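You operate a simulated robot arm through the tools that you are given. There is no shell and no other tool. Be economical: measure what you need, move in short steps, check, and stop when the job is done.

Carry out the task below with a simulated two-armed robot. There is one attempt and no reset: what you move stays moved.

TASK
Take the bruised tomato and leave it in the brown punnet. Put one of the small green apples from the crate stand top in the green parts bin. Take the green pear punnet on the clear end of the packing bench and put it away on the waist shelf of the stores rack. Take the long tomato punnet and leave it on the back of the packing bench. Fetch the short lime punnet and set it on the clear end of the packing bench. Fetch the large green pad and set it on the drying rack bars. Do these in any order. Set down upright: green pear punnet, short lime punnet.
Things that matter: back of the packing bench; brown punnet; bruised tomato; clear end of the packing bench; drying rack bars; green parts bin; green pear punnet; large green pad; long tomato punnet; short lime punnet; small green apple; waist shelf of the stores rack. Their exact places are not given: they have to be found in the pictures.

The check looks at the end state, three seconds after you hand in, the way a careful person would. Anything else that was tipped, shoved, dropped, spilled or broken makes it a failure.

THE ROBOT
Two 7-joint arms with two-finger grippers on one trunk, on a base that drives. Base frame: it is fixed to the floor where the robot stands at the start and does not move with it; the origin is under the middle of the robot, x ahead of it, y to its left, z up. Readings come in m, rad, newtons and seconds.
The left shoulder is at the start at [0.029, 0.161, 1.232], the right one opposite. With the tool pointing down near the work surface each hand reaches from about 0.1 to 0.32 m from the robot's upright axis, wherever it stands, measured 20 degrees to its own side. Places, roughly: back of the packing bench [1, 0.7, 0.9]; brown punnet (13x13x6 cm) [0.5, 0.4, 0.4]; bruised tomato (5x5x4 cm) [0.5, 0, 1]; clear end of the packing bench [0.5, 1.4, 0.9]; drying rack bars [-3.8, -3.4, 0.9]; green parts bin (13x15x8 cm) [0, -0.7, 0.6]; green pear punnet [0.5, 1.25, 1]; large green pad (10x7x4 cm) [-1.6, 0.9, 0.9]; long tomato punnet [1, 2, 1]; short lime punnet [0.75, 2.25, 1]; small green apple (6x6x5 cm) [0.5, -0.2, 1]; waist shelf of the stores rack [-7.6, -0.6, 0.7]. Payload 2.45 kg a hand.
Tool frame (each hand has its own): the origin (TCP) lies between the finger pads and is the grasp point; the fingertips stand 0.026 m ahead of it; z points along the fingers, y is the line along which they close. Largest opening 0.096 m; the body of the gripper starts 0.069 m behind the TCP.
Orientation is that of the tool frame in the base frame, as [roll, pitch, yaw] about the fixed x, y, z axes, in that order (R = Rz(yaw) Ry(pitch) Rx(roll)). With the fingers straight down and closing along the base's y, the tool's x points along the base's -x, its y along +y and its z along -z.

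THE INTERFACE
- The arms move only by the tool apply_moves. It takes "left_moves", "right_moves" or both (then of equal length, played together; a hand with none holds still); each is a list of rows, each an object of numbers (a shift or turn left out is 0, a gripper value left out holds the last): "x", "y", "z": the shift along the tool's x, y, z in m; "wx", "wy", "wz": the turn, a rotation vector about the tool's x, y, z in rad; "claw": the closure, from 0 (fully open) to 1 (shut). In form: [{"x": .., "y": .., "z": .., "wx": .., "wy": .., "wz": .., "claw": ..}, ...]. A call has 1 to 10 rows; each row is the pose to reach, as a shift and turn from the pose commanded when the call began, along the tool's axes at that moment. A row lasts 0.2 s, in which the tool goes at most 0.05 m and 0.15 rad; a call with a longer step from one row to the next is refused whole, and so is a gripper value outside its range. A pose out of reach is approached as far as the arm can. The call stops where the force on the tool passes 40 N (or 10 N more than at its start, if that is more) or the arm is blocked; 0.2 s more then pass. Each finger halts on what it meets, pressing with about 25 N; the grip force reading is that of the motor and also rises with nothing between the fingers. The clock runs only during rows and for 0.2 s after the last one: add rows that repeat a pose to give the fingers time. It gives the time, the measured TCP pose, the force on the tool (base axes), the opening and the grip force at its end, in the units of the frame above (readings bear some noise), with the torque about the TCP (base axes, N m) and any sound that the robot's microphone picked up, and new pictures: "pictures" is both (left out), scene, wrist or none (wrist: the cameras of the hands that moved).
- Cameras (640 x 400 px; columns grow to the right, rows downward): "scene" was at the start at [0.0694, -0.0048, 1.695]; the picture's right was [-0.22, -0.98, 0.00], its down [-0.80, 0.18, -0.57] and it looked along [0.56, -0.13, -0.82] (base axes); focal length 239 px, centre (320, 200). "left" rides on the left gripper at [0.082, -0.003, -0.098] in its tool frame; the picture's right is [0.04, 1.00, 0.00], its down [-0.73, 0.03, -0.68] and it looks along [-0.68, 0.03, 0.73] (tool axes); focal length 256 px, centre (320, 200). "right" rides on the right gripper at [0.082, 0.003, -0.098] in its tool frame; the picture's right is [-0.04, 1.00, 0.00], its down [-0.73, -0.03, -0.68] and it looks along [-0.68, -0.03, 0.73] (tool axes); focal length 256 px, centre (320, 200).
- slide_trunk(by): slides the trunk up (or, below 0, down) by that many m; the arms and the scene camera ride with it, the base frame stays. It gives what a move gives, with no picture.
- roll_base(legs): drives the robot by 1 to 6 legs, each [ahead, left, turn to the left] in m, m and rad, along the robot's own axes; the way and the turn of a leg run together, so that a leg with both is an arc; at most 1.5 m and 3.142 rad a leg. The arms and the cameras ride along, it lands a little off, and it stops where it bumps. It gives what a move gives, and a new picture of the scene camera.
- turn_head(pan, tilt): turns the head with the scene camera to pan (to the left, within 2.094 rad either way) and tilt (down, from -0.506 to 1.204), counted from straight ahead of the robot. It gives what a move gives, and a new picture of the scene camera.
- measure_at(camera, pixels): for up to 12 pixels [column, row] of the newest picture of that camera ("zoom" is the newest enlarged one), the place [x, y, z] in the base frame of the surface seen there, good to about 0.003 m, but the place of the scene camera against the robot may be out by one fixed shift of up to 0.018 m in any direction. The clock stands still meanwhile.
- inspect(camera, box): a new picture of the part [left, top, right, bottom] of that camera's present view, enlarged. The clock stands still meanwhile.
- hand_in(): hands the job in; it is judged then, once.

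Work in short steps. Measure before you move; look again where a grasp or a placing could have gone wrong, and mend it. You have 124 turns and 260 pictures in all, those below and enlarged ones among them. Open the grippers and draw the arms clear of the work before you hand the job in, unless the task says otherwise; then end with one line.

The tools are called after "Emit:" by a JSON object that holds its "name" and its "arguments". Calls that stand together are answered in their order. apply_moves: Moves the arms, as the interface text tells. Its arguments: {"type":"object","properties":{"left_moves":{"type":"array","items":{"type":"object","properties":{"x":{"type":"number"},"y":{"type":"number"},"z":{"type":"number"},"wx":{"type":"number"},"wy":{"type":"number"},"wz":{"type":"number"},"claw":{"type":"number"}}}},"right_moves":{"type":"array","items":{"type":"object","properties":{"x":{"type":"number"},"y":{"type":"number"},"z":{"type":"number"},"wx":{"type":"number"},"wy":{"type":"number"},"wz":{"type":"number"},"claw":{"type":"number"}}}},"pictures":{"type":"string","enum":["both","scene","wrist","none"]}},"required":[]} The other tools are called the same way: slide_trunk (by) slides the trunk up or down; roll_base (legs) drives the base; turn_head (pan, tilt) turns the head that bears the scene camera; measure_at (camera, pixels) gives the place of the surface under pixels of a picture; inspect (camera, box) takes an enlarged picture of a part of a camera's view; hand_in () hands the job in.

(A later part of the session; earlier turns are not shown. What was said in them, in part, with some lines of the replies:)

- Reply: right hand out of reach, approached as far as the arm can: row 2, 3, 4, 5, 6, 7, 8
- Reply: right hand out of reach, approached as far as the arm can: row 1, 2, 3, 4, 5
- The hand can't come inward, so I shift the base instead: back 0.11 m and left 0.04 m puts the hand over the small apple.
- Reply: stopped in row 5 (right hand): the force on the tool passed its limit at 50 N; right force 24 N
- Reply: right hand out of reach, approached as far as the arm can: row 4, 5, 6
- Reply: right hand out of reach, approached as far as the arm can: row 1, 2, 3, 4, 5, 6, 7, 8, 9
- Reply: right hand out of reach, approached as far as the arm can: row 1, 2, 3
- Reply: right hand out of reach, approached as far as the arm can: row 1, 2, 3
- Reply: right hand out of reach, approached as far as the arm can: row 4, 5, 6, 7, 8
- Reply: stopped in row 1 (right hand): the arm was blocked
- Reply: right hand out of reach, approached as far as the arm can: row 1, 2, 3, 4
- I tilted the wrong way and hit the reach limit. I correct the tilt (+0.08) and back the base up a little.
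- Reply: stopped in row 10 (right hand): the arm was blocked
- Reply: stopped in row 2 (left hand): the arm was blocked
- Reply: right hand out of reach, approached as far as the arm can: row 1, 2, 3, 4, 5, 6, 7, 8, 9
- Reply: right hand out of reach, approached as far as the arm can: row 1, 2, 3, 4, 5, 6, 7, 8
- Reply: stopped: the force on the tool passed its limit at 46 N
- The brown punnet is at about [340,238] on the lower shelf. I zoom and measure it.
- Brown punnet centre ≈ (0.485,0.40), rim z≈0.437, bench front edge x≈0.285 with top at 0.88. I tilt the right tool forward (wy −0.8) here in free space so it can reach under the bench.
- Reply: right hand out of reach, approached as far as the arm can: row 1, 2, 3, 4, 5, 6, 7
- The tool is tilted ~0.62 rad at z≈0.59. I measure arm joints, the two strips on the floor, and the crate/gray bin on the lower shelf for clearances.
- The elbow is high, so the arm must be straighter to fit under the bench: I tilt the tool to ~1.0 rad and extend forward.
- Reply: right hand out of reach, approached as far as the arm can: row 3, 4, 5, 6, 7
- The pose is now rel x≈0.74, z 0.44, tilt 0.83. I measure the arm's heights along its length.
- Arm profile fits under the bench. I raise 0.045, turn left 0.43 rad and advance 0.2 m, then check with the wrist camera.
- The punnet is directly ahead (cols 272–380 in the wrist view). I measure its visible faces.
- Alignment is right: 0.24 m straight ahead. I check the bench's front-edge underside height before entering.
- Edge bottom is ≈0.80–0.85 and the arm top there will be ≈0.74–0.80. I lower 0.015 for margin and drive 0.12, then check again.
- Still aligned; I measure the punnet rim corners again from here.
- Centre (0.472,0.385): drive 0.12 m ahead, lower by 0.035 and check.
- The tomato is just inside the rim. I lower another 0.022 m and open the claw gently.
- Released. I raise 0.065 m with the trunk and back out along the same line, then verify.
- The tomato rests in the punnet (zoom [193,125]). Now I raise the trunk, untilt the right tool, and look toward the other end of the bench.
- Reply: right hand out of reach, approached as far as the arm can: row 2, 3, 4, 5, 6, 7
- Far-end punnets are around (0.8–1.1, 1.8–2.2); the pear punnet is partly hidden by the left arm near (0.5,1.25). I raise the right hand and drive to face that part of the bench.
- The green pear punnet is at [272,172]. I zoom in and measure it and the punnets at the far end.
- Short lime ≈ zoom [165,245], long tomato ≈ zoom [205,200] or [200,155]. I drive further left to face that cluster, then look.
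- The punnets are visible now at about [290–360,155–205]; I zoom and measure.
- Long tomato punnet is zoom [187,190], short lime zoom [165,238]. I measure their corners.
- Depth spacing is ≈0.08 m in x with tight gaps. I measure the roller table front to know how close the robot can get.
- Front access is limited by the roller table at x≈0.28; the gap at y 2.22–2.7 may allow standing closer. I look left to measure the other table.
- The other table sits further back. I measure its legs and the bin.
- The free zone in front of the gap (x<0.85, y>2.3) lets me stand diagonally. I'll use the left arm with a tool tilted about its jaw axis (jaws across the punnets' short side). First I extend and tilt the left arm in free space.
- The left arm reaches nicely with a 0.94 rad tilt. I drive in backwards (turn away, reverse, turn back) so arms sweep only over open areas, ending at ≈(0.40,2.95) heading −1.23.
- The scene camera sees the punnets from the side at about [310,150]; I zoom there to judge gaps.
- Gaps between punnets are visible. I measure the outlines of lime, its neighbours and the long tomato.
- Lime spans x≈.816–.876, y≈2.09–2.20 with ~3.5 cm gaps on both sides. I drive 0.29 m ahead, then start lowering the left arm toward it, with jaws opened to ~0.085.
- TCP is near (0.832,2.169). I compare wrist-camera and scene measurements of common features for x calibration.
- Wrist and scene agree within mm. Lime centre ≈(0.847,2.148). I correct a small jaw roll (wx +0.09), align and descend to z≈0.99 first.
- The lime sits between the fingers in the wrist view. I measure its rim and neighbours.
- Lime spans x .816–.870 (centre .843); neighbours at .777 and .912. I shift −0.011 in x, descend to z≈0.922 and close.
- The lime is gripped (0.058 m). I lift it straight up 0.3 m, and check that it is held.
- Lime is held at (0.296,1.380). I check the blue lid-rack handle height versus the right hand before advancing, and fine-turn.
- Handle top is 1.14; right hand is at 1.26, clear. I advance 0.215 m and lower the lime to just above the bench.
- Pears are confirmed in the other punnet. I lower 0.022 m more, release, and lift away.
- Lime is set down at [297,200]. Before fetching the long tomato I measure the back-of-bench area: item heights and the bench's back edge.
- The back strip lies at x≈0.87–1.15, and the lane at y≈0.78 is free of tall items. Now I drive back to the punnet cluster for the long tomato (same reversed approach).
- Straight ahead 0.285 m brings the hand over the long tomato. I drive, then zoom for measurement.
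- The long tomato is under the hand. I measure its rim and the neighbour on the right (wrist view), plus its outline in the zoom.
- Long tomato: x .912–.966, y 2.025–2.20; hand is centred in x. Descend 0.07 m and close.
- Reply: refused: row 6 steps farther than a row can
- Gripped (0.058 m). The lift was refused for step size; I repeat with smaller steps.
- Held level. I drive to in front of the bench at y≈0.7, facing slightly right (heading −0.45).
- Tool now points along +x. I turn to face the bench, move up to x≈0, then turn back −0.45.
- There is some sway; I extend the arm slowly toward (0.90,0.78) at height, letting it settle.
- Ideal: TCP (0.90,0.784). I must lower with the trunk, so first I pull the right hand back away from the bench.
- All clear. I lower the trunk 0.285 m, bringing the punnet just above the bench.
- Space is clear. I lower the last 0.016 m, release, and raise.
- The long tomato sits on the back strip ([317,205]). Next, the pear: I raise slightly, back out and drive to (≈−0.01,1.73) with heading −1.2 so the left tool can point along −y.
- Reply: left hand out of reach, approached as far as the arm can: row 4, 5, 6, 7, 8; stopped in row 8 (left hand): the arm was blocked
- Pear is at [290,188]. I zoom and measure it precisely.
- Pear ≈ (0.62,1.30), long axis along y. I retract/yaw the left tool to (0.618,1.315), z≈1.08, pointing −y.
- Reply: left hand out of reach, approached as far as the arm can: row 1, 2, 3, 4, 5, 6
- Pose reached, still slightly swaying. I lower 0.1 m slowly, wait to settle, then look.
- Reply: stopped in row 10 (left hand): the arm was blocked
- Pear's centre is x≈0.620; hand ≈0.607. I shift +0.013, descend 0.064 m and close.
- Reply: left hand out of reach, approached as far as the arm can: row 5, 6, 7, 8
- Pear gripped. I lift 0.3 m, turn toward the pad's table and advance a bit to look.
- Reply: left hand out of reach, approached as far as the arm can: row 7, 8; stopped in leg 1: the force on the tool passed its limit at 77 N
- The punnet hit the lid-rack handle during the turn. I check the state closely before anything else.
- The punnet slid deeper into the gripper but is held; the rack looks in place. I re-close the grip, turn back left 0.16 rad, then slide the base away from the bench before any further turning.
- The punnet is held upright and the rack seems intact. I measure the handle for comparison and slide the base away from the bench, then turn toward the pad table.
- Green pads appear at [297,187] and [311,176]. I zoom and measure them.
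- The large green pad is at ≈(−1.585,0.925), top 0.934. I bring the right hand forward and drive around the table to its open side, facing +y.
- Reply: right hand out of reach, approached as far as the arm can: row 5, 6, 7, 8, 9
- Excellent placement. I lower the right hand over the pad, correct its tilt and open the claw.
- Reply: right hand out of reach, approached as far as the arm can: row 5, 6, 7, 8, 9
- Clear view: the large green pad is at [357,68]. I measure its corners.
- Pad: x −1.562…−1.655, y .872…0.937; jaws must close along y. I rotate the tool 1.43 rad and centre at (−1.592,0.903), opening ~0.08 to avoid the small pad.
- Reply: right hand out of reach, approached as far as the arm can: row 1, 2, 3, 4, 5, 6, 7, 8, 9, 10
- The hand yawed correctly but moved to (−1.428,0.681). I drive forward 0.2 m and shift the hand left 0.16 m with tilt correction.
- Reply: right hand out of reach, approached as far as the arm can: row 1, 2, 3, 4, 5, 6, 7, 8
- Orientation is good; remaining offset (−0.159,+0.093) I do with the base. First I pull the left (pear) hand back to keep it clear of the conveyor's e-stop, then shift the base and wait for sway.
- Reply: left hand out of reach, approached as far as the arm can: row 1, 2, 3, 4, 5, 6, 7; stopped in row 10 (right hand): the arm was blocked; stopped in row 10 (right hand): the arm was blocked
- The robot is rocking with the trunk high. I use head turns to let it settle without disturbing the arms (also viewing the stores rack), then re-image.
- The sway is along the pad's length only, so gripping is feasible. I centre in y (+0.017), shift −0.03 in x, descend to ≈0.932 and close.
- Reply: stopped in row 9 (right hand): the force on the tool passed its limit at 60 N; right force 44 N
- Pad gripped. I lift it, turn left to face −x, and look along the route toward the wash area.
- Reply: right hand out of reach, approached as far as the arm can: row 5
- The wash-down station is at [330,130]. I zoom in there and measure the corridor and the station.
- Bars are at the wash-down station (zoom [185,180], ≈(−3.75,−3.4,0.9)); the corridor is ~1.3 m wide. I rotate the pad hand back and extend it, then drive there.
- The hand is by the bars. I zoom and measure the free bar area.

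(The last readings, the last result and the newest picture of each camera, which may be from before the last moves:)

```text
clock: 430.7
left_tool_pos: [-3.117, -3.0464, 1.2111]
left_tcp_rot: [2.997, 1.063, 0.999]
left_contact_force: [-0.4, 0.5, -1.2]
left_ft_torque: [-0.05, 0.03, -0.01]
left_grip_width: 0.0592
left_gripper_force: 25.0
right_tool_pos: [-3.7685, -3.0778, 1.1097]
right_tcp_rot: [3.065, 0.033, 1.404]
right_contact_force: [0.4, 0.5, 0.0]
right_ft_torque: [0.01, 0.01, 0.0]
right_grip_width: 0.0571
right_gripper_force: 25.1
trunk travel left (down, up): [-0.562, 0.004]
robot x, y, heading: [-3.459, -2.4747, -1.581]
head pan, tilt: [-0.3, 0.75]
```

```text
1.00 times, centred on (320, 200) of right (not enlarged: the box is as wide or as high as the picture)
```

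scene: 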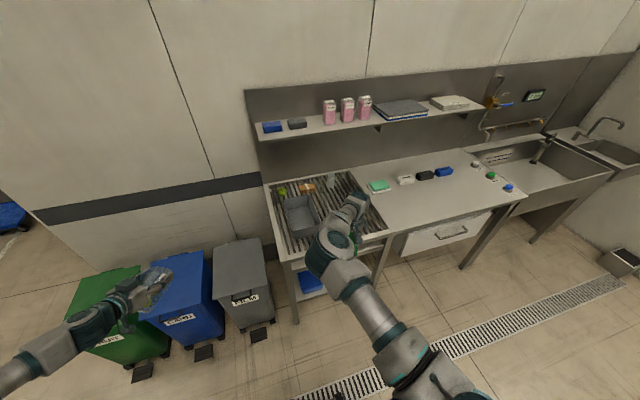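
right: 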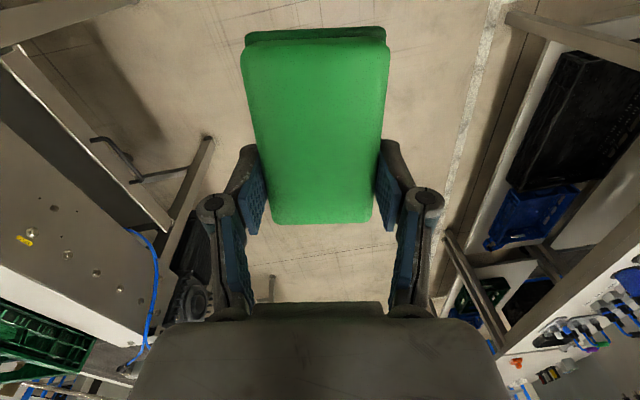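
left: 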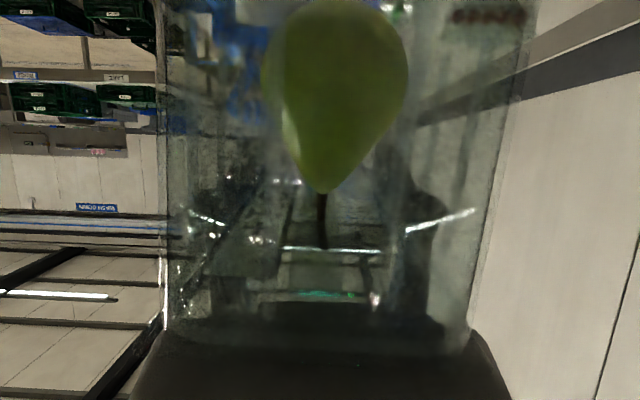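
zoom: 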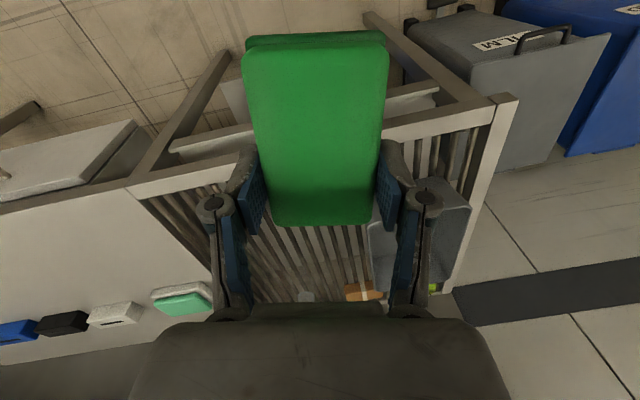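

Free bars: x −3.83…−4.02, y −3.25…−3.6, z 0.876. I turn −0.16 and advance 0.39 m so the pad comes over (−3.93,−3.43), then view.

Emit:
{"name": "roll_base", "arguments": {"legs": [[0, 0, -0.16], [0.39, 0, 0]]}}

Emit:
{"name": "apply_moves", "arguments": {"right_moves": [{"z": 0.02, "x": -0.01}, {"z": 0.04, "x": -0.025}, {"z": 0.06, "x": -0.04}, {"z": 0.08, "x": -0.05}, {"z": 0.1, "x": -0.05}, {"z": 0.12, "x": -0.05}, {"z": 0.13, "x": -0.05}, {"z": 0.13, "x": -0.05}], "pictures": "both"}}

```text
clock: 433.8
left_tool_pos: [-3.2637, -3.4823, 1.2092]
left_tcp_rot: [3.004, 1.065, 0.853]
left_contact_force: [1.1, -1.1, -1.5]
left_ft_torque: [-0.01, 0.05, -0.07]
left_grip_width: 0.0591
left_gripper_force: 25.1
right_tool_pos: [-3.9131, -3.4155, 1.1127]
right_tcp_rot: [3.069, 0.036, 1.254]
right_contact_force: [0.8, -0.4, -0.7]
right_ft_torque: [0.02, 0.1, 0.01]
right_grip_width: 0.0571
right_gripper_force: 25.0
trunk travel left (down, up): [-0.562, 0.004]
robot x, y, heading: [-3.5234, -2.8754, -1.729]
head pan, tilt: [-0.3, 0.75]
```

scene: 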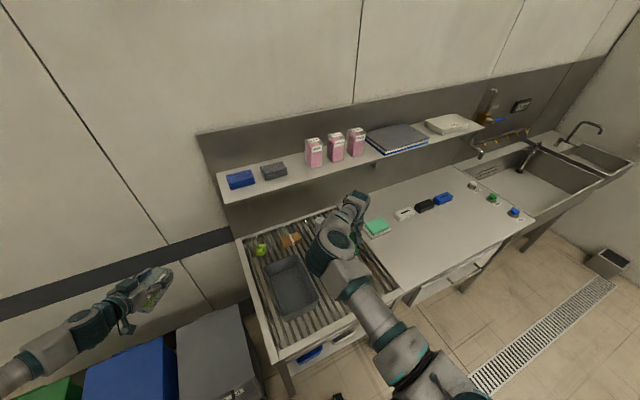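

```text
clock: 435.6
left_tool_pos: [-3.2774, -3.481, 1.2172]
left_tcp_rot: [2.979, 1.073, 0.832]
left_contact_force: [0.3, 0.1, -1.6]
left_ft_torque: [0.0, 0.01, 0.0]
left_grip_width: 0.0593
left_gripper_force: 25.5
right_tool_pos: [-3.9288, -3.4712, 0.9799]
right_tcp_rot: [3.059, 0.035, 1.253]
right_contact_force: [-0.8, 0.9, -0.4]
right_ft_torque: [0.03, -0.05, 0.0]
right_grip_width: 0.0569
right_gripper_force: 25.3
trunk travel left (down, up): [-0.562, 0.004]
robot x, y, heading: [-3.5215, -2.8712, -1.729]
head pan, tilt: [-0.3, 0.75]
```

scene: 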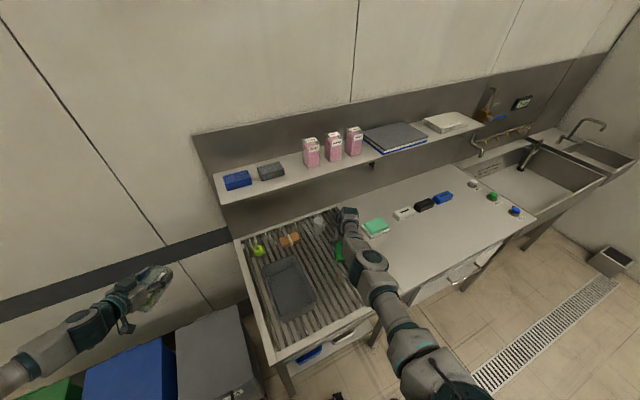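
right: 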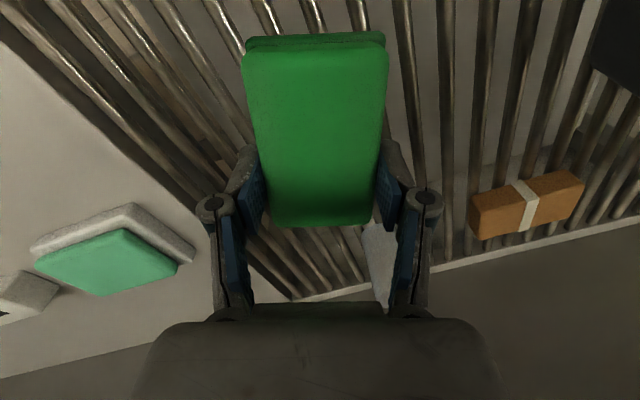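

The pad is over free bars. I lower 0.064 m, release gently, and lift.

Emit:
{"name": "apply_moves", "arguments": {"right_moves": [{"z": 0.02}, {"z": 0.04}, {"z": 0.055}, {"z": 0.064}, {"z": 0.064}, {"z": 0.064, "claw": 0.38}, {"z": 0.064, "claw": 0.3}, {"z": 0.064, "claw": 0.22}, {"z": 0.064, "claw": 0.22}], "pictures": "none"}}

Emit:
{"name": "apply_moves", "arguments": {"right_moves": [{"z": -0.03}, {"z": -0.06}, {"z": -0.1}, {"z": -0.14}, {"z": -0.18}, {"z": -0.22}], "pictures": "both"}}

```text
clock: 437.6
left_tool_pos: [-3.2777, -3.482, 1.2174]
left_tcp_rot: [2.982, 1.071, 0.832]
left_contact_force: [0.2, -0.3, -1.1]
left_ft_torque: [-0.02, -0.01, 0.0]
left_grip_width: 0.0589
left_gripper_force: 24.7
right_tool_pos: [-3.9193, -3.4558, 0.9288]
right_tcp_rot: [3.063, 0.033, 1.252]
right_contact_force: [-0.3, -0.5, 0.3]
right_ft_torque: [0.04, 0.0, 0.0]
right_grip_width: 0.075
right_gripper_force: 0.1
right hand out of reach, approached as far as the arm can: row 1, 2, 3, 4, 5, 6, 7, 8, 9
trunk travel left (down, up): [-0.562, 0.004]
robot x, y, heading: [-3.5211, -2.87, -1.735]
head pan, tilt: [-0.3, 0.75]
```

```text
clock: 439.0
left_tool_pos: [-3.2758, -3.4814, 1.2159]
left_tcp_rot: [2.981, 1.069, 0.833]
left_contact_force: [0.4, 0.8, -0.4]
left_ft_torque: [-0.06, 0.01, 0.02]
left_grip_width: 0.0594
left_gripper_force: 24.8
right_tool_pos: [-3.9289, -3.4354, 1.151]
right_tcp_rot: [3.059, 0.035, 1.252]
right_contact_force: [-0.9, 0.3, -0.5]
right_ft_torque: [0.0, 0.01, 0.02]
right_grip_width: 0.0748
right_gripper_force: 0.1
trunk travel left (down, up): [-0.562, 0.004]
robot x, y, heading: [-3.5199, -2.8727, -1.727]
head pan, tilt: [-0.3, 0.75]
```

scene: 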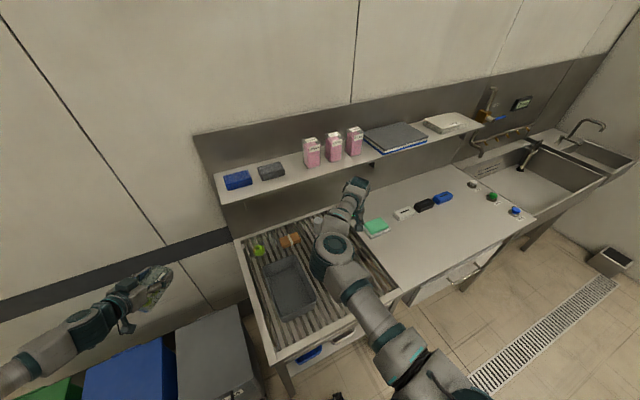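
right: 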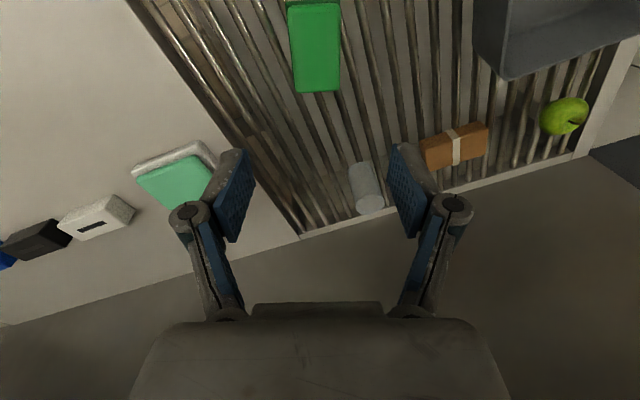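

Pad lies flat on the bars. Next the pear: I back away and turn west to view the route to the stores rack.

Emit:
{"name": "roll_base", "arguments": {"legs": [[-0.65, 0, 0], [0, 0, -1.41]]}}

Emit:
{"name": "turn_head", "arguments": {"pan": -0.35, "tilt": 0.35}}

```text
clock: 446.2
left_tool_pos: [-3.9908, -2.5353, 1.2174]
left_tcp_rot: [2.981, 1.07, -0.618]
left_contact_force: [0.0, -0.4, 0.2]
left_ft_torque: [0.01, 0.01, 0.0]
left_grip_width: 0.0589
left_gripper_force: 25.0
right_tool_pos: [-4.0245, -1.8816, 1.1503]
right_tcp_rot: [3.061, 0.034, -0.197]
right_contact_force: [-0.7, -0.3, -0.5]
right_ft_torque: [-0.03, 0.01, -0.02]
right_grip_width: 0.0749
right_gripper_force: 0.1
trunk travel left (down, up): [-0.562, 0.004]
robot x, y, heading: [-3.4181, -2.2177, 3.103]
head pan, tilt: [-0.3, 0.75]
```

scene: 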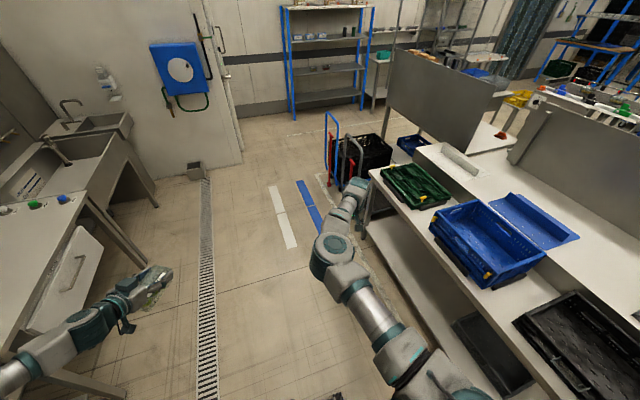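

```text
clock: 447.1
left_tool_pos: [-3.9889, -2.5322, 1.2227]
left_tcp_rot: [2.968, 1.081, -0.632]
left_contact_force: [0.8, -0.2, -0.8]
left_ft_torque: [0.02, 0.02, -0.01]
left_grip_width: 0.059
left_gripper_force: 25.3
right_tool_pos: [-4.0212, -1.8802, 1.1525]
right_tcp_rot: [3.059, 0.036, -0.198]
right_contact_force: [-0.5, 0.1, -0.1]
right_ft_torque: [-0.02, -0.02, -0.05]
right_grip_width: 0.0748
right_gripper_force: 0.1
trunk travel left (down, up): [-0.562, 0.004]
robot x, y, heading: [-3.4171, -2.2204, 3.101]
head pan, tilt: [-0.351, 0.351]
```

scene: 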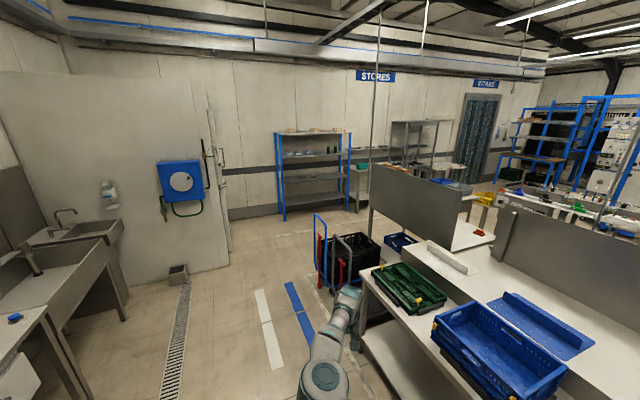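

The stores rack is at [315,170]. I zoom and measure its shelves and the trolley beside the route.

Emit:
{"name": "inspect", "arguments": {"camera": "scene", "box": [260, 115, 370, 225]}}

Emit:
{"name": "measure_at", "arguments": {"camera": "scene", "pixels": [[284, 218], [351, 208], [300, 180], [330, 176], [315, 178], [300, 155], [330, 152], [318, 275], [316, 240], [345, 283], [232, 262], [312, 130]]}}

```text
3.64 times, centred on (315, 170) of scene
```

zoom: 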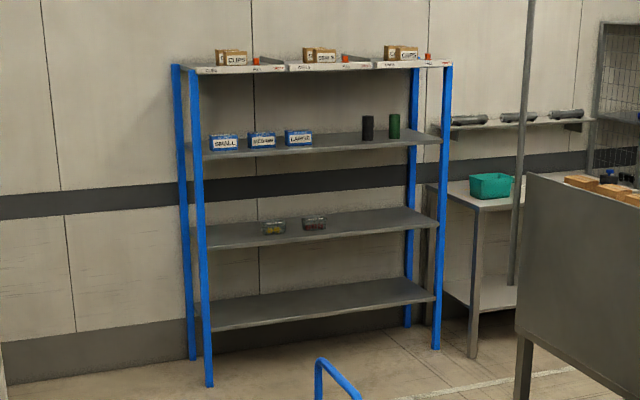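

```text
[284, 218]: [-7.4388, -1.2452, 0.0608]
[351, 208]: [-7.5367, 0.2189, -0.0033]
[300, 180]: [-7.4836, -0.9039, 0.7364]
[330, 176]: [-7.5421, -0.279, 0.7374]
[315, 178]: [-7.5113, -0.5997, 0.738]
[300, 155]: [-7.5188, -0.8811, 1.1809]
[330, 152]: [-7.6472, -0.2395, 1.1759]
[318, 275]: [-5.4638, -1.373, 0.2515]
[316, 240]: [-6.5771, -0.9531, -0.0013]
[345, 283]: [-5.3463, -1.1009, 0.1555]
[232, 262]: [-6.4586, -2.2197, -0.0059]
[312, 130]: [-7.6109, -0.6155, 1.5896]
```

Waist shelf z≈0.738 (front x≈−7.42), free around y −0.45…+0.1, clearance 0.44 m. I re-level the pear hand, retract the right hand and drive around the trolley to the rack.

Emit:
{"name": "apply_moves", "arguments": {"left_moves": [{"wx": 0.04, "wy": 0.015}, {"wx": 0.08, "wy": 0.03}, {"wx": 0.12, "wy": 0.045}, {"wx": 0.16, "wy": 0.06}, {"wx": 0.18, "wy": 0.065}, {"wx": 0.18, "wy": 0.065}, {"wx": 0.18, "wy": 0.065}, {"wx": 0.18, "wy": 0.065}], "right_moves": [{"x": 0.03}, {"x": 0.065}, {"x": 0.1}, {"x": 0.135}, {"x": 0.17}, {"x": 0.205}, {"x": 0.24}, {"x": 0.25}], "pictures": "none"}}

Emit:
{"name": "roll_base", "arguments": {"legs": [[1.2, 0, 0], [1.08, 0, 0], [0, 0, -1.155], [1.1, 0, 0], [1.1, 0, 0], [0, 0, 1.196]]}}

Emit:
{"name": "turn_head", "arguments": {"pan": 0.3, "tilt": 0.75}}

```text
clock: 448.9
left_tool_pos: [-3.9788, -2.5134, 1.2142]
left_tcp_rot: [-3.138, 1.012, -0.612]
left_contact_force: [-0.3, -0.6, -0.7]
left_ft_torque: [0.0, 0.06, -0.01]
left_grip_width: 0.0595
left_gripper_force: 25.4
left hand out of reach, approached as far as the arm can: row 4, 5, 6, 7, 8
right_tool_pos: [-3.7791, -1.9071, 1.1435]
right_tcp_rot: [3.056, 0.038, -0.196]
right_contact_force: [0.0, -0.8, -0.4]
right_ft_torque: [0.02, 0.05, 0.0]
right_grip_width: 0.0748
right_gripper_force: 0.1
right hand out of reach, approached as far as the arm can: row 6, 7, 8
trunk travel left (down, up): [-0.562, 0.004]
robot x, y, heading: [-3.4149, -2.2163, 3.097]
head pan, tilt: [-0.351, 0.351]
```

```text
clock: 459.7
left_tool_pos: [-6.2184, -2.4472, 1.2161]
left_tcp_rot: [-3.134, 1.002, -0.591]
left_contact_force: [-0.4, 0.8, -0.3]
left_ft_torque: [-0.01, 0.0, -0.03]
left_grip_width: 0.0592
left_gripper_force: 24.9
right_tool_pos: [-6.0334, -1.8357, 1.1423]
right_tcp_rot: [3.051, 0.041, -0.176]
right_contact_force: [-0.3, -0.3, 0.2]
right_ft_torque: [0.0, -0.01, -0.02]
right_grip_width: 0.0751
right_gripper_force: 0.1
trunk travel left (down, up): [-0.562, 0.004]
robot x, y, heading: [-5.6689, -2.1434, 3.123]
head pan, tilt: [-0.351, 0.351]
stopped in leg 2: the force on the tool passed its limit at 79 N (the readings are from after the stop); the commanded pose is now the measured one
```

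scene: 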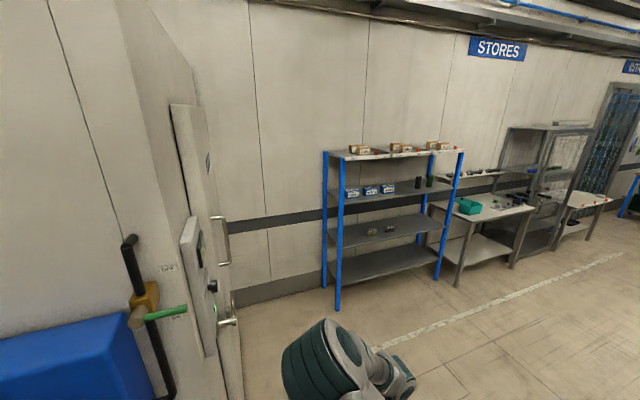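

```text
clock: 460.7
left_tool_pos: [-6.2162, -2.4485, 1.2164]
left_tcp_rot: [-3.134, 1.005, -0.591]
left_contact_force: [0.8, -0.3, -0.9]
left_ft_torque: [0.02, 0.0, -0.02]
left_grip_width: 0.0591
left_gripper_force: 24.8
right_tool_pos: [-6.0311, -1.8372, 1.1447]
right_tcp_rot: [3.053, 0.041, -0.177]
right_contact_force: [0.8, -0.6, 0.2]
right_ft_torque: [0.0, 0.04, 0.01]
right_grip_width: 0.075
right_gripper_force: 0.0
trunk travel left (down, up): [-0.562, 0.004]
robot x, y, heading: [-5.669, -2.1439, 3.12]
head pan, tilt: [0.3, 0.75]
```

scene: 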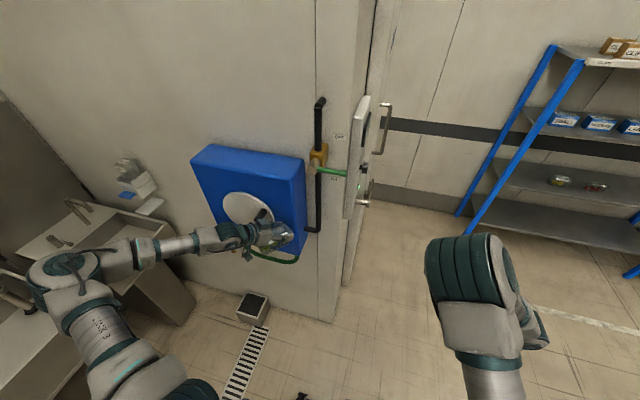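

The punnet brushed the hose-reel box on the cold-room wall. I back off and check the punnet in the wrist view, then take a wider route.

Emit:
{"name": "roll_base", "arguments": {"legs": [[-0.25, 0, 0]]}}

Emit:
{"name": "apply_moves", "arguments": {"left_moves": [{"claw": 0.6}], "pictures": "both"}}

Emit:
{"name": "inspect", "arguments": {"camera": "scene", "box": [200, 180, 340, 300]}}

Emit:
{"name": "roll_base", "arguments": {"legs": [[0, 0, -0.77], [1.05, 0, 0], [0, 0, -0.526], [1.358, 0, 0], [0, 0, 1.318]]}}

Emit:
{"name": "turn_head", "arguments": {"pan": 0.2, "tilt": 0.75}}

```text
clock: 462.5
left_tool_pos: [-5.9756, -2.4541, 1.2139]
left_tcp_rot: [-3.129, 1.0, -0.588]
left_contact_force: [-0.3, 0.2, -0.7]
left_ft_torque: [0.03, -0.01, -0.01]
left_grip_width: 0.0592
left_gripper_force: 25.5
right_tool_pos: [-5.7913, -1.8431, 1.143]
right_tcp_rot: [3.051, 0.038, -0.173]
right_contact_force: [0.2, -0.4, -0.6]
right_ft_torque: [-0.02, 0.01, -0.02]
right_grip_width: 0.0745
right_gripper_force: 0.0
trunk travel left (down, up): [-0.562, 0.004]
robot x, y, heading: [-5.4231, -2.1475, 3.128]
head pan, tilt: [0.3, 0.75]
```

scene: 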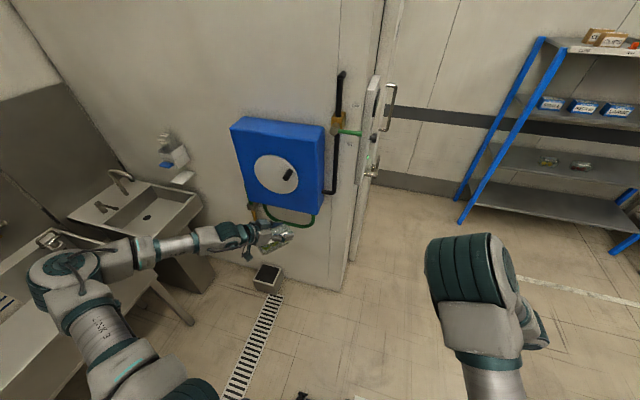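

```text
clock: 462.9
left_tool_pos: [-5.9658, -2.4529, 1.2195]
left_tcp_rot: [3.141, 1.007, -0.596]
left_contact_force: [-0.9, 0.0, -0.7]
left_ft_torque: [-0.03, 0.04, 0.05]
left_grip_width: 0.0591
left_gripper_force: 24.8
right_tool_pos: [-5.782, -1.8399, 1.1467]
right_tcp_rot: [3.05, 0.044, -0.175]
right_contact_force: [0.5, -0.7, 0.6]
right_ft_torque: [-0.04, -0.02, 0.03]
right_grip_width: 0.0749
right_gripper_force: 0.0
trunk travel left (down, up): [-0.562, 0.004]
robot x, y, heading: [-5.4221, -2.1476, 3.123]
head pan, tilt: [0.3, 0.75]
```

scene: 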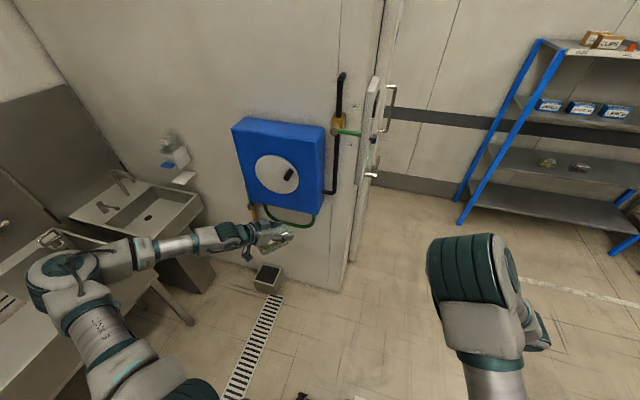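
left: 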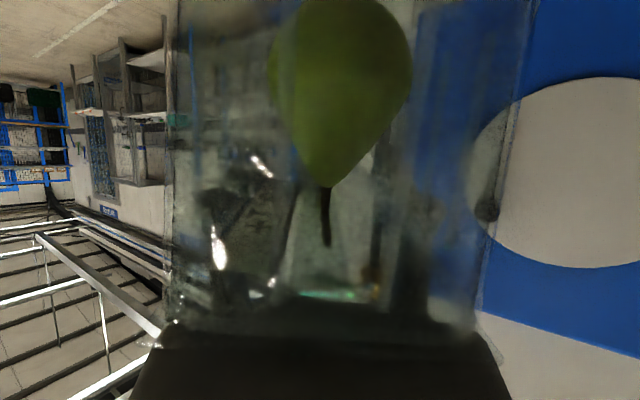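

```text
3.33 times, centred on (270, 240) of scene
```

zoom: 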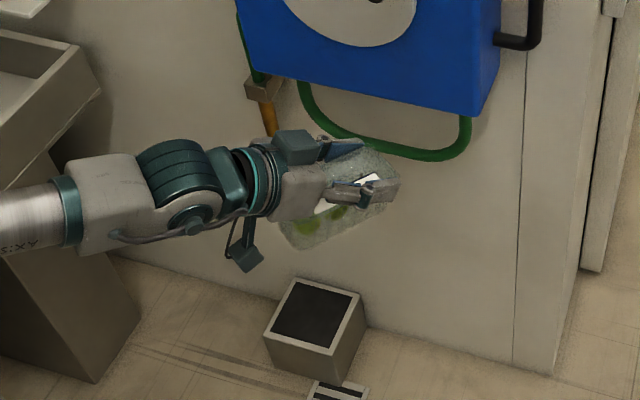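

```text
clock: 481.6
left_tool_pos: [-7.0503, -0.4207, 1.2183]
left_tcp_rot: [-3.14, 1.006, -0.548]
left_contact_force: [0.2, -0.4, -0.9]
left_ft_torque: [0.02, 0.02, 0.0]
left_grip_width: 0.0594
left_gripper_force: 24.7
right_tool_pos: [-6.8955, 0.2023, 1.1448]
right_tcp_rot: [3.05, 0.045, -0.129]
right_contact_force: [-0.2, 0.8, 0.5]
right_ft_torque: [-0.04, -0.03, -0.02]
right_grip_width: 0.0749
right_gripper_force: 0.0
trunk travel left (down, up): [-0.562, 0.004]
robot x, y, heading: [-6.52, -0.0904, -3.114]
head pan, tilt: [0.3, 0.75]
```

scene: 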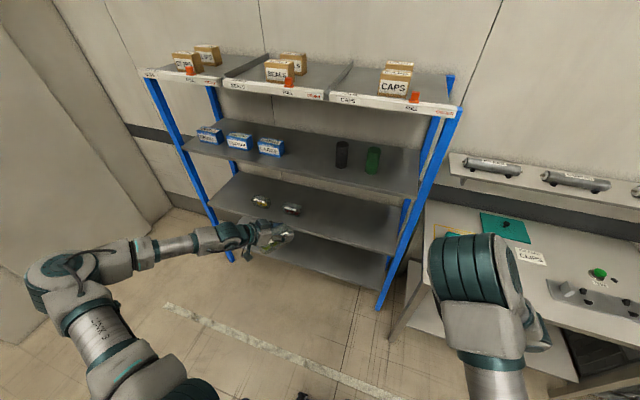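

```text
clock: 482.3
left_tool_pos: [-7.0479, -0.4207, 1.2198]
left_tcp_rot: [3.14, 1.007, -0.548]
left_contact_force: [-0.4, -0.1, -1.2]
left_ft_torque: [0.03, 0.03, 0.01]
left_grip_width: 0.0591
left_gripper_force: 25.1
right_tool_pos: [-6.8926, 0.2024, 1.1459]
right_tcp_rot: [3.049, 0.046, -0.127]
right_contact_force: [-1.2, 0.2, 0.8]
right_ft_torque: [-0.01, -0.05, -0.02]
right_grip_width: 0.075
right_gripper_force: 0.1
trunk travel left (down, up): [-0.562, 0.004]
robot x, y, heading: [-6.5208, -0.092, -3.105]
head pan, tilt: [0.201, 0.75]
```

scene: 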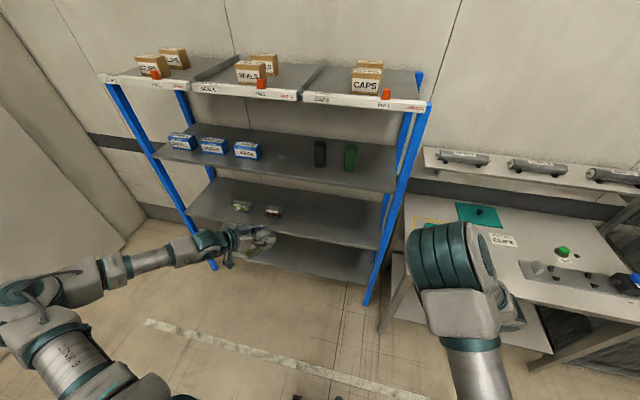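

Well placed in front of the rack. I zoom on the held pear and measure shelf points and the punnet's level.

Emit:
{"name": "inspect", "arguments": {"camera": "scene", "box": [190, 190, 340, 290]}}

Emit:
{"name": "measure_at", "arguments": {"camera": "zoom", "pixels": [[340, 215], [290, 205], [305, 235], [345, 190], [270, 215], [280, 240], [400, 150], [420, 180], [345, 85], [480, 230], [440, 120], [520, 200]]}}

```text
4.00 times, centred on (265, 240) of scene
```

zoom: 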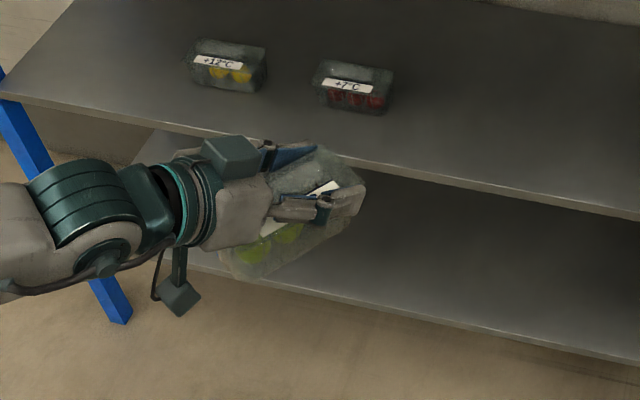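

```text
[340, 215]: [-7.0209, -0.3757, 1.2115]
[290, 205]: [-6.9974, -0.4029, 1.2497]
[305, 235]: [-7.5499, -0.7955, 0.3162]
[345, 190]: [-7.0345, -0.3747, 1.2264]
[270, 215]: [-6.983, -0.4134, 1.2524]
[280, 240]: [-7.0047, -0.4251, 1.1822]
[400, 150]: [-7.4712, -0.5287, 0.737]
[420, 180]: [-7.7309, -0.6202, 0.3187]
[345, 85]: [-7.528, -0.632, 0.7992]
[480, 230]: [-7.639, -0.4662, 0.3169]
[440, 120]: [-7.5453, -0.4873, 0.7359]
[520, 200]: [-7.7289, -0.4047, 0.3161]
```

The punnet is level (top at ≈TCP+0.006; bottom ≈TCP−0.058). I lower the trunk 0.2 m and the left hand 0.16 m, then advance 0.33 m (keeping the right hand off the rack post).

Emit:
{"name": "slide_trunk", "arguments": {"by": -0.2}}

Emit:
{"name": "apply_moves", "arguments": {"left_moves": [{"x": 0.03, "z": 0.019}, {"x": 0.06, "z": 0.038}, {"x": 0.09, "z": 0.057}, {"x": 0.12, "z": 0.076}, {"x": 0.135, "z": 0.0855}, {"x": 0.135, "z": 0.0855}], "pictures": "none"}}

Emit:
{"name": "roll_base", "arguments": {"legs": [[0.32, 0, 0]]}}

Emit:
{"name": "apply_moves", "arguments": {"left_moves": [{}, {}, {}], "pictures": "wrist"}}

```text
clock: 484.4
left_tool_pos: [-7.0474, -0.4176, 1.0217]
left_tcp_rot: [3.138, 1.008, -0.552]
left_contact_force: [0.8, 0.4, -0.9]
left_ft_torque: [0.04, 0.02, -0.03]
left_grip_width: 0.0595
left_gripper_force: 25.2
right_tool_pos: [-6.8921, 0.2056, 0.9467]
right_tcp_rot: [3.048, 0.045, -0.128]
right_contact_force: [0.2, 0.2, 0.4]
right_ft_torque: [-0.01, 0.0, -0.04]
right_grip_width: 0.0749
right_gripper_force: 0.1
trunk travel left (down, up): [-0.362, 0.204]
robot x, y, heading: [-6.5211, -0.0858, -3.106]
head pan, tilt: [0.201, 0.75]
```

```text
clock: 485.9
left_tool_pos: [-7.047, -0.4201, 0.8602]
left_tcp_rot: [3.14, 1.006, -0.552]
left_contact_force: [0.1, -0.7, -0.7]
left_ft_torque: [0.04, -0.03, -0.03]
left_grip_width: 0.0591
left_gripper_force: 24.8
right_tool_pos: [-6.892, 0.2041, 0.945]
right_tcp_rot: [3.048, 0.044, -0.128]
right_contact_force: [-0.1, 0.7, 0.0]
right_ft_torque: [-0.01, 0.0, 0.0]
right_grip_width: 0.0747
right_gripper_force: 0.1
trunk travel left (down, up): [-0.362, 0.204]
robot x, y, heading: [-6.5212, -0.0826, -3.109]
head pan, tilt: [0.201, 0.75]
```

```text
clock: 488.0
left_tool_pos: [-7.3676, -0.4311, 0.8608]
left_tcp_rot: [3.14, 1.008, -0.551]
left_contact_force: [0.1, -0.8, -0.6]
left_ft_torque: [0.02, 0.02, -0.05]
left_grip_width: 0.0592
left_gripper_force: 25.3
right_tool_pos: [-7.2129, 0.1942, 0.9456]
right_tcp_rot: [3.046, 0.045, -0.128]
right_contact_force: [-0.7, 0.1, 0.2]
right_ft_torque: [-0.01, -0.03, -0.01]
right_grip_width: 0.0747
right_gripper_force: 0.1
trunk travel left (down, up): [-0.362, 0.204]
robot x, y, heading: [-6.8392, -0.0947, -3.109]
head pan, tilt: [0.201, 0.75]
```

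scene: 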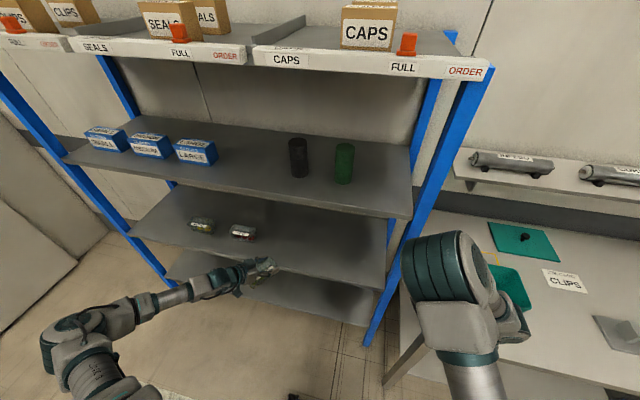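

```text
clock: 488.8
left_tool_pos: [-7.3674, -0.4303, 0.8625]
left_tcp_rot: [3.135, 1.009, -0.554]
left_contact_force: [0.2, -0.8, -1.1]
left_ft_torque: [0.01, 0.05, 0.0]
left_grip_width: 0.0594
left_gripper_force: 25.2
right_tool_pos: [-7.2117, 0.1945, 0.9466]
right_tcp_rot: [3.044, 0.047, -0.125]
right_contact_force: [0.1, 0.1, 0.0]
right_ft_torque: [-0.02, 0.02, -0.02]
right_grip_width: 0.075
right_gripper_force: 0.0
trunk travel left (down, up): [-0.362, 0.204]
robot x, y, heading: [-6.8384, -0.0972, -3.111]
head pan, tilt: [0.201, 0.75]
```

left: 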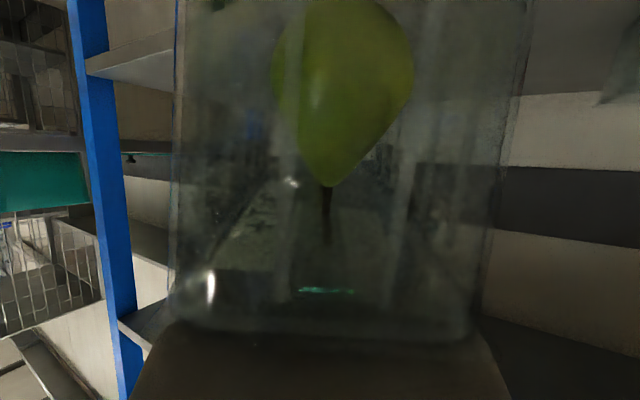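

Now I extend the left hand 0.21 m into the shelf (and 0.04 m away from the other punnets).

Emit:
{"name": "apply_moves", "arguments": {"left_moves": [{"x": -0.015, "y": 0.011, "z": 0.024}, {"x": -0.03, "y": 0.021, "z": 0.048}, {"x": -0.046, "y": 0.032, "z": 0.072}, {"x": -0.061, "y": 0.043, "z": 0.097}, {"x": -0.076, "y": 0.054, "z": 0.121}, {"x": -0.092, "y": 0.064, "z": 0.145}, {"x": -0.107, "y": 0.075, "z": 0.169}, {"x": -0.107, "y": 0.075, "z": 0.169}], "pictures": "both"}}

Emit:
{"name": "inspect", "arguments": {"camera": "scene", "box": [180, 190, 350, 320]}}

```text
clock: 490.6
left_tool_pos: [-7.579, -0.3881, 0.8644]
left_tcp_rot: [3.136, 1.009, -0.557]
left_contact_force: [0.0, 0.1, -1.8]
left_ft_torque: [0.0, 0.0, 0.04]
left_grip_width: 0.0592
left_gripper_force: 25.4
right_tool_pos: [-7.2129, 0.1963, 0.9466]
right_tcp_rot: [3.045, 0.049, -0.126]
right_contact_force: [0.9, 0.2, -0.1]
right_ft_torque: [0.0, 0.0, 0.01]
right_grip_width: 0.0752
right_gripper_force: 0.0
trunk travel left (down, up): [-0.362, 0.204]
robot x, y, heading: [-6.8405, -0.0967, -3.113]
head pan, tilt: [0.201, 0.75]
```

scene: 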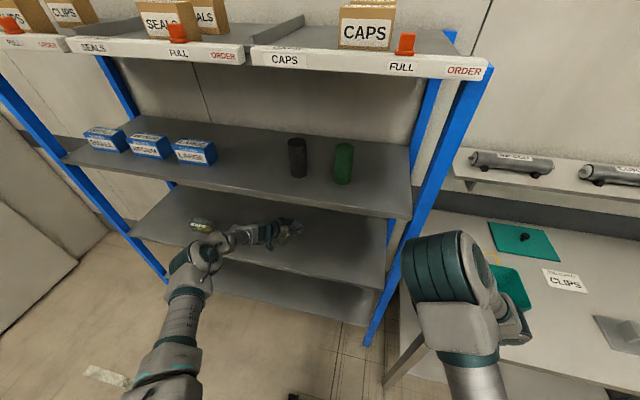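
left: 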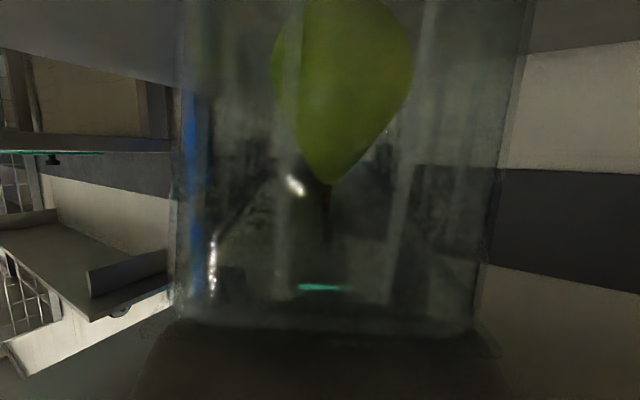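

```text
3.08 times, centred on (265, 255) of scene
```

zoom: 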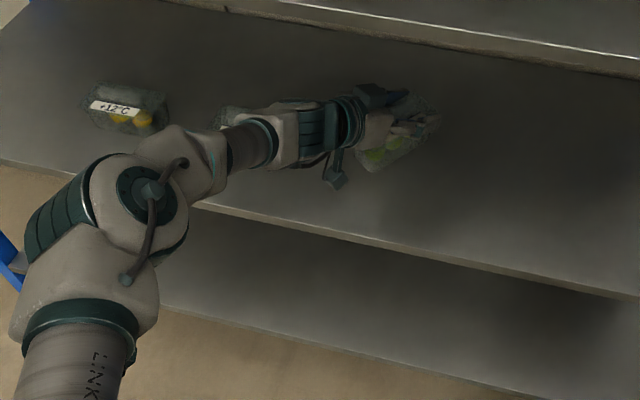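

Clear above the shelf. I lower 0.062 m onto the shelf slowly and check contact.

Emit:
{"name": "apply_moves", "arguments": {"left_moves": [{"x": 0.017, "z": 0.011}, {"x": 0.034, "z": 0.0214}, {"x": 0.045, "z": 0.0285}, {"x": 0.05, "z": 0.0315}, {"x": 0.0535, "z": 0.0338}, {"x": 0.0535, "z": 0.0338}], "pictures": "wrist"}}

Emit:
{"name": "inspect", "arguments": {"camera": "scene", "box": [250, 195, 330, 255]}}

Emit:
{"name": "measure_at", "arguments": {"camera": "scene", "pixels": [[300, 228], [310, 240], [290, 245], [280, 242], [320, 235], [262, 250]]}}

```text
clock: 492.0
left_tool_pos: [-7.5778, -0.3891, 0.8016]
left_tcp_rot: [3.132, 1.01, -0.556]
left_contact_force: [-3.9, -2.7, 12.7]
left_ft_torque: [0.14, 0.39, 0.12]
left_grip_width: 0.0595
left_gripper_force: 24.6
right_tool_pos: [-7.2115, 0.1951, 0.9475]
right_tcp_rot: [3.047, 0.049, -0.128]
right_contact_force: [-0.1, 1.1, 0.1]
right_ft_torque: [0.01, -0.02, -0.04]
right_grip_width: 0.0747
right_gripper_force: 0.1
trunk travel left (down, up): [-0.362, 0.204]
robot x, y, heading: [-6.8385, -0.0994, -3.11]
head pan, tilt: [0.201, 0.75]
```

left: 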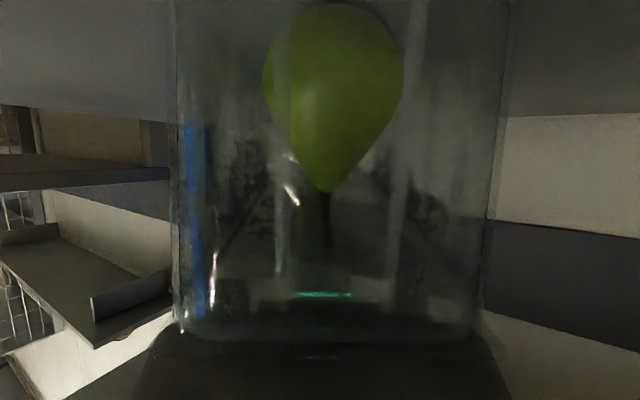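

```text
6.67 times, centred on (290, 225) of scene
```

zoom: 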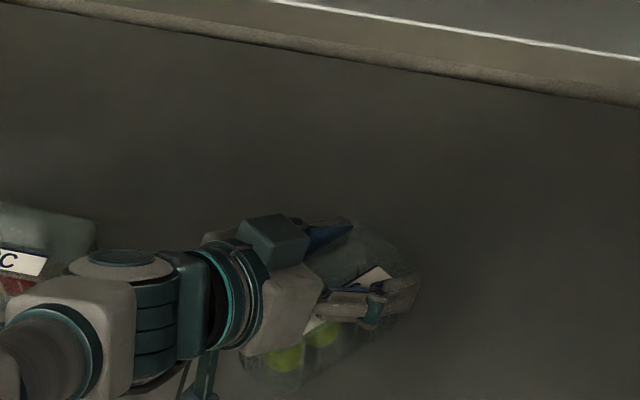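

```text
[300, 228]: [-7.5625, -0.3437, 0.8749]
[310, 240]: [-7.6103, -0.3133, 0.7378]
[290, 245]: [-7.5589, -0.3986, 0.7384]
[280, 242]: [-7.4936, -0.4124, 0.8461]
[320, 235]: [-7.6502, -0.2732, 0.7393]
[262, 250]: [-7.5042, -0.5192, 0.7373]
```

Contact at TCP 0.80 (12.7 N) – the punnet is on the shelf. I release gradually and raise straight up 0.1 m.

Emit:
{"name": "apply_moves", "arguments": {"left_moves": [{"claw": 0.45}, {"claw": 0.38}, {"claw": 0.3}, {"claw": 0.2}, {"claw": 0.1}, {"claw": 0.05}, {"claw": 0.05}], "pictures": "wrist"}}

Emit:
{"name": "apply_moves", "arguments": {"left_moves": [{"x": -0.008, "z": -0.005}, {"x": -0.02, "z": -0.0126}, {"x": -0.04, "z": -0.025}, {"x": -0.06, "z": -0.038}, {"x": -0.08, "z": -0.05}], "pictures": "both"}}

```text
clock: 493.6
left_tool_pos: [-7.5791, -0.3892, 0.7991]
left_tcp_rot: [3.137, 1.007, -0.556]
left_contact_force: [-1.1, -0.3, 0.5]
left_ft_torque: [0.0, -0.03, 0.0]
left_grip_width: 0.0912
left_gripper_force: 0.0
right_tool_pos: [-7.2128, 0.1951, 0.9468]
right_tcp_rot: [3.045, 0.049, -0.128]
right_contact_force: [0.6, 0.2, -0.5]
right_ft_torque: [0.04, 0.0, -0.01]
right_grip_width: 0.0748
right_gripper_force: 0.0
trunk travel left (down, up): [-0.362, 0.204]
robot x, y, heading: [-6.8378, -0.0964, -3.11]
head pan, tilt: [0.201, 0.75]
```

left: 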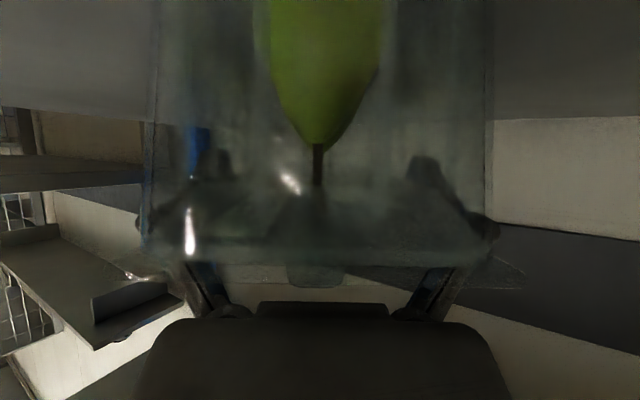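

```text
clock: 494.8
left_tool_pos: [-7.5743, -0.3891, 0.8933]
left_tcp_rot: [3.134, 1.009, -0.555]
left_contact_force: [1.1, 0.8, -0.3]
left_ft_torque: [-0.02, -0.02, 0.04]
left_grip_width: 0.0912
left_gripper_force: 0.0
right_tool_pos: [-7.2117, 0.1956, 0.9462]
right_tcp_rot: [3.048, 0.047, -0.129]
right_contact_force: [0.6, -0.1, -0.1]
right_ft_torque: [-0.02, 0.05, -0.02]
right_grip_width: 0.0749
right_gripper_force: 0.1
trunk travel left (down, up): [-0.362, 0.204]
robot x, y, heading: [-6.8376, -0.1022, -3.109]
head pan, tilt: [0.201, 0.75]
```

scene: 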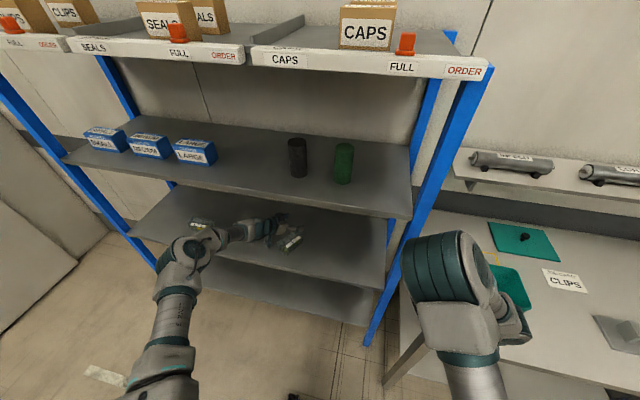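
left: 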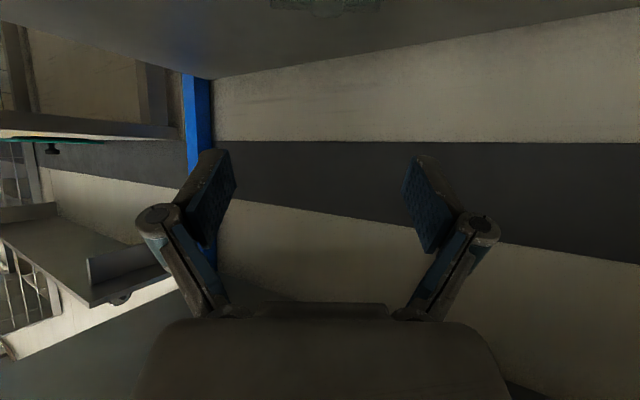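

Released. I back the robot straight out 0.5 m and verify the punnet on the shelf.

Emit:
{"name": "roll_base", "arguments": {"legs": [[-0.5, 0, 0]]}}

Emit:
{"name": "inspect", "arguments": {"camera": "scene", "box": [180, 150, 360, 270]}}

```text
clock: 497.7
left_tool_pos: [-7.0834, -0.3734, 0.894]
left_tcp_rot: [3.135, 1.007, -0.557]
left_contact_force: [0.6, 0.0, 0.1]
left_ft_torque: [0.03, 0.0, -0.01]
left_grip_width: 0.0911
left_gripper_force: 0.1
right_tool_pos: [-6.7185, 0.2108, 0.947]
right_tcp_rot: [3.045, 0.047, -0.128]
right_contact_force: [0.3, -0.1, 0.9]
right_ft_torque: [0.02, 0.05, -0.01]
right_grip_width: 0.0747
right_gripper_force: 0.1
trunk travel left (down, up): [-0.362, 0.204]
robot x, y, heading: [-6.3472, -0.0839, -3.108]
head pan, tilt: [0.201, 0.75]
```

scene: 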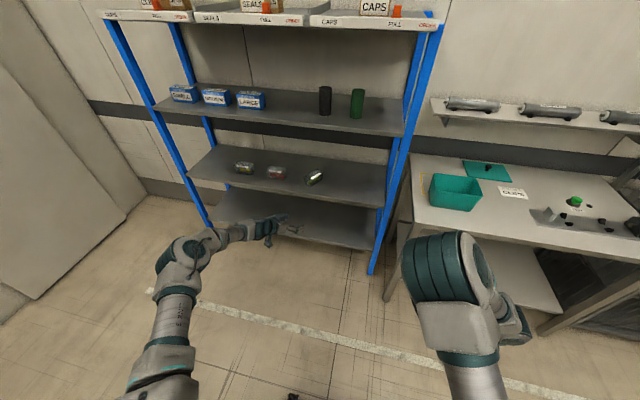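

```text
3.33 times, centred on (270, 210) of scene
5 turns are left
```

zoom: 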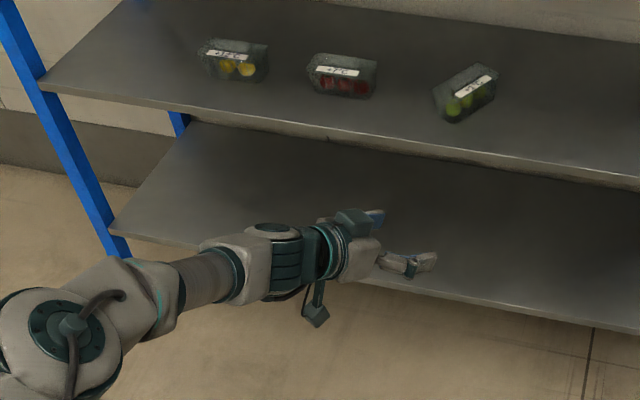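

The pear punnet stands upright on the waist shelf (zoom [465,92]). All six items are placed, so I open both grippers and hand in.

Emit:
{"name": "apply_moves", "arguments": {"left_moves": [{"claw": 0.0}, {"claw": 0.0}], "right_moves": [{"claw": 0.1}, {"claw": 0.0}], "pictures": "none"}}

Emit:
{"name": "hand_in", "arguments": {}}

```text
clock: 498.3
left_tool_pos: [-7.0805, -0.3724, 0.8963]
left_tcp_rot: [3.132, 1.012, -0.562]
left_contact_force: [0.1, -0.1, 0.8]
left_ft_torque: [-0.02, 0.01, 0.03]
left_grip_width: 0.0958
left_gripper_force: 0.1
right_tool_pos: [-6.7171, 0.2114, 0.9481]
right_tcp_rot: [3.046, 0.051, -0.129]
right_contact_force: [0.4, -0.5, 0.2]
right_ft_torque: [-0.01, -0.02, -0.03]
right_grip_width: 0.0962
right_gripper_force: 0.0
trunk travel left (down, up): [-0.362, 0.204]
robot x, y, heading: [-6.3481, -0.0832, -3.111]
head pan, tilt: [0.201, 0.75]
```

```text
The job is handed in.
```

I put all six items in their places and handed the job in, but on the way the pear punnet knocked the blue handle of the lid rack (77 N) and brushed the hose-reel box (79 N); neither looked moved or damaged in the pictures, though I did not measure either closely.
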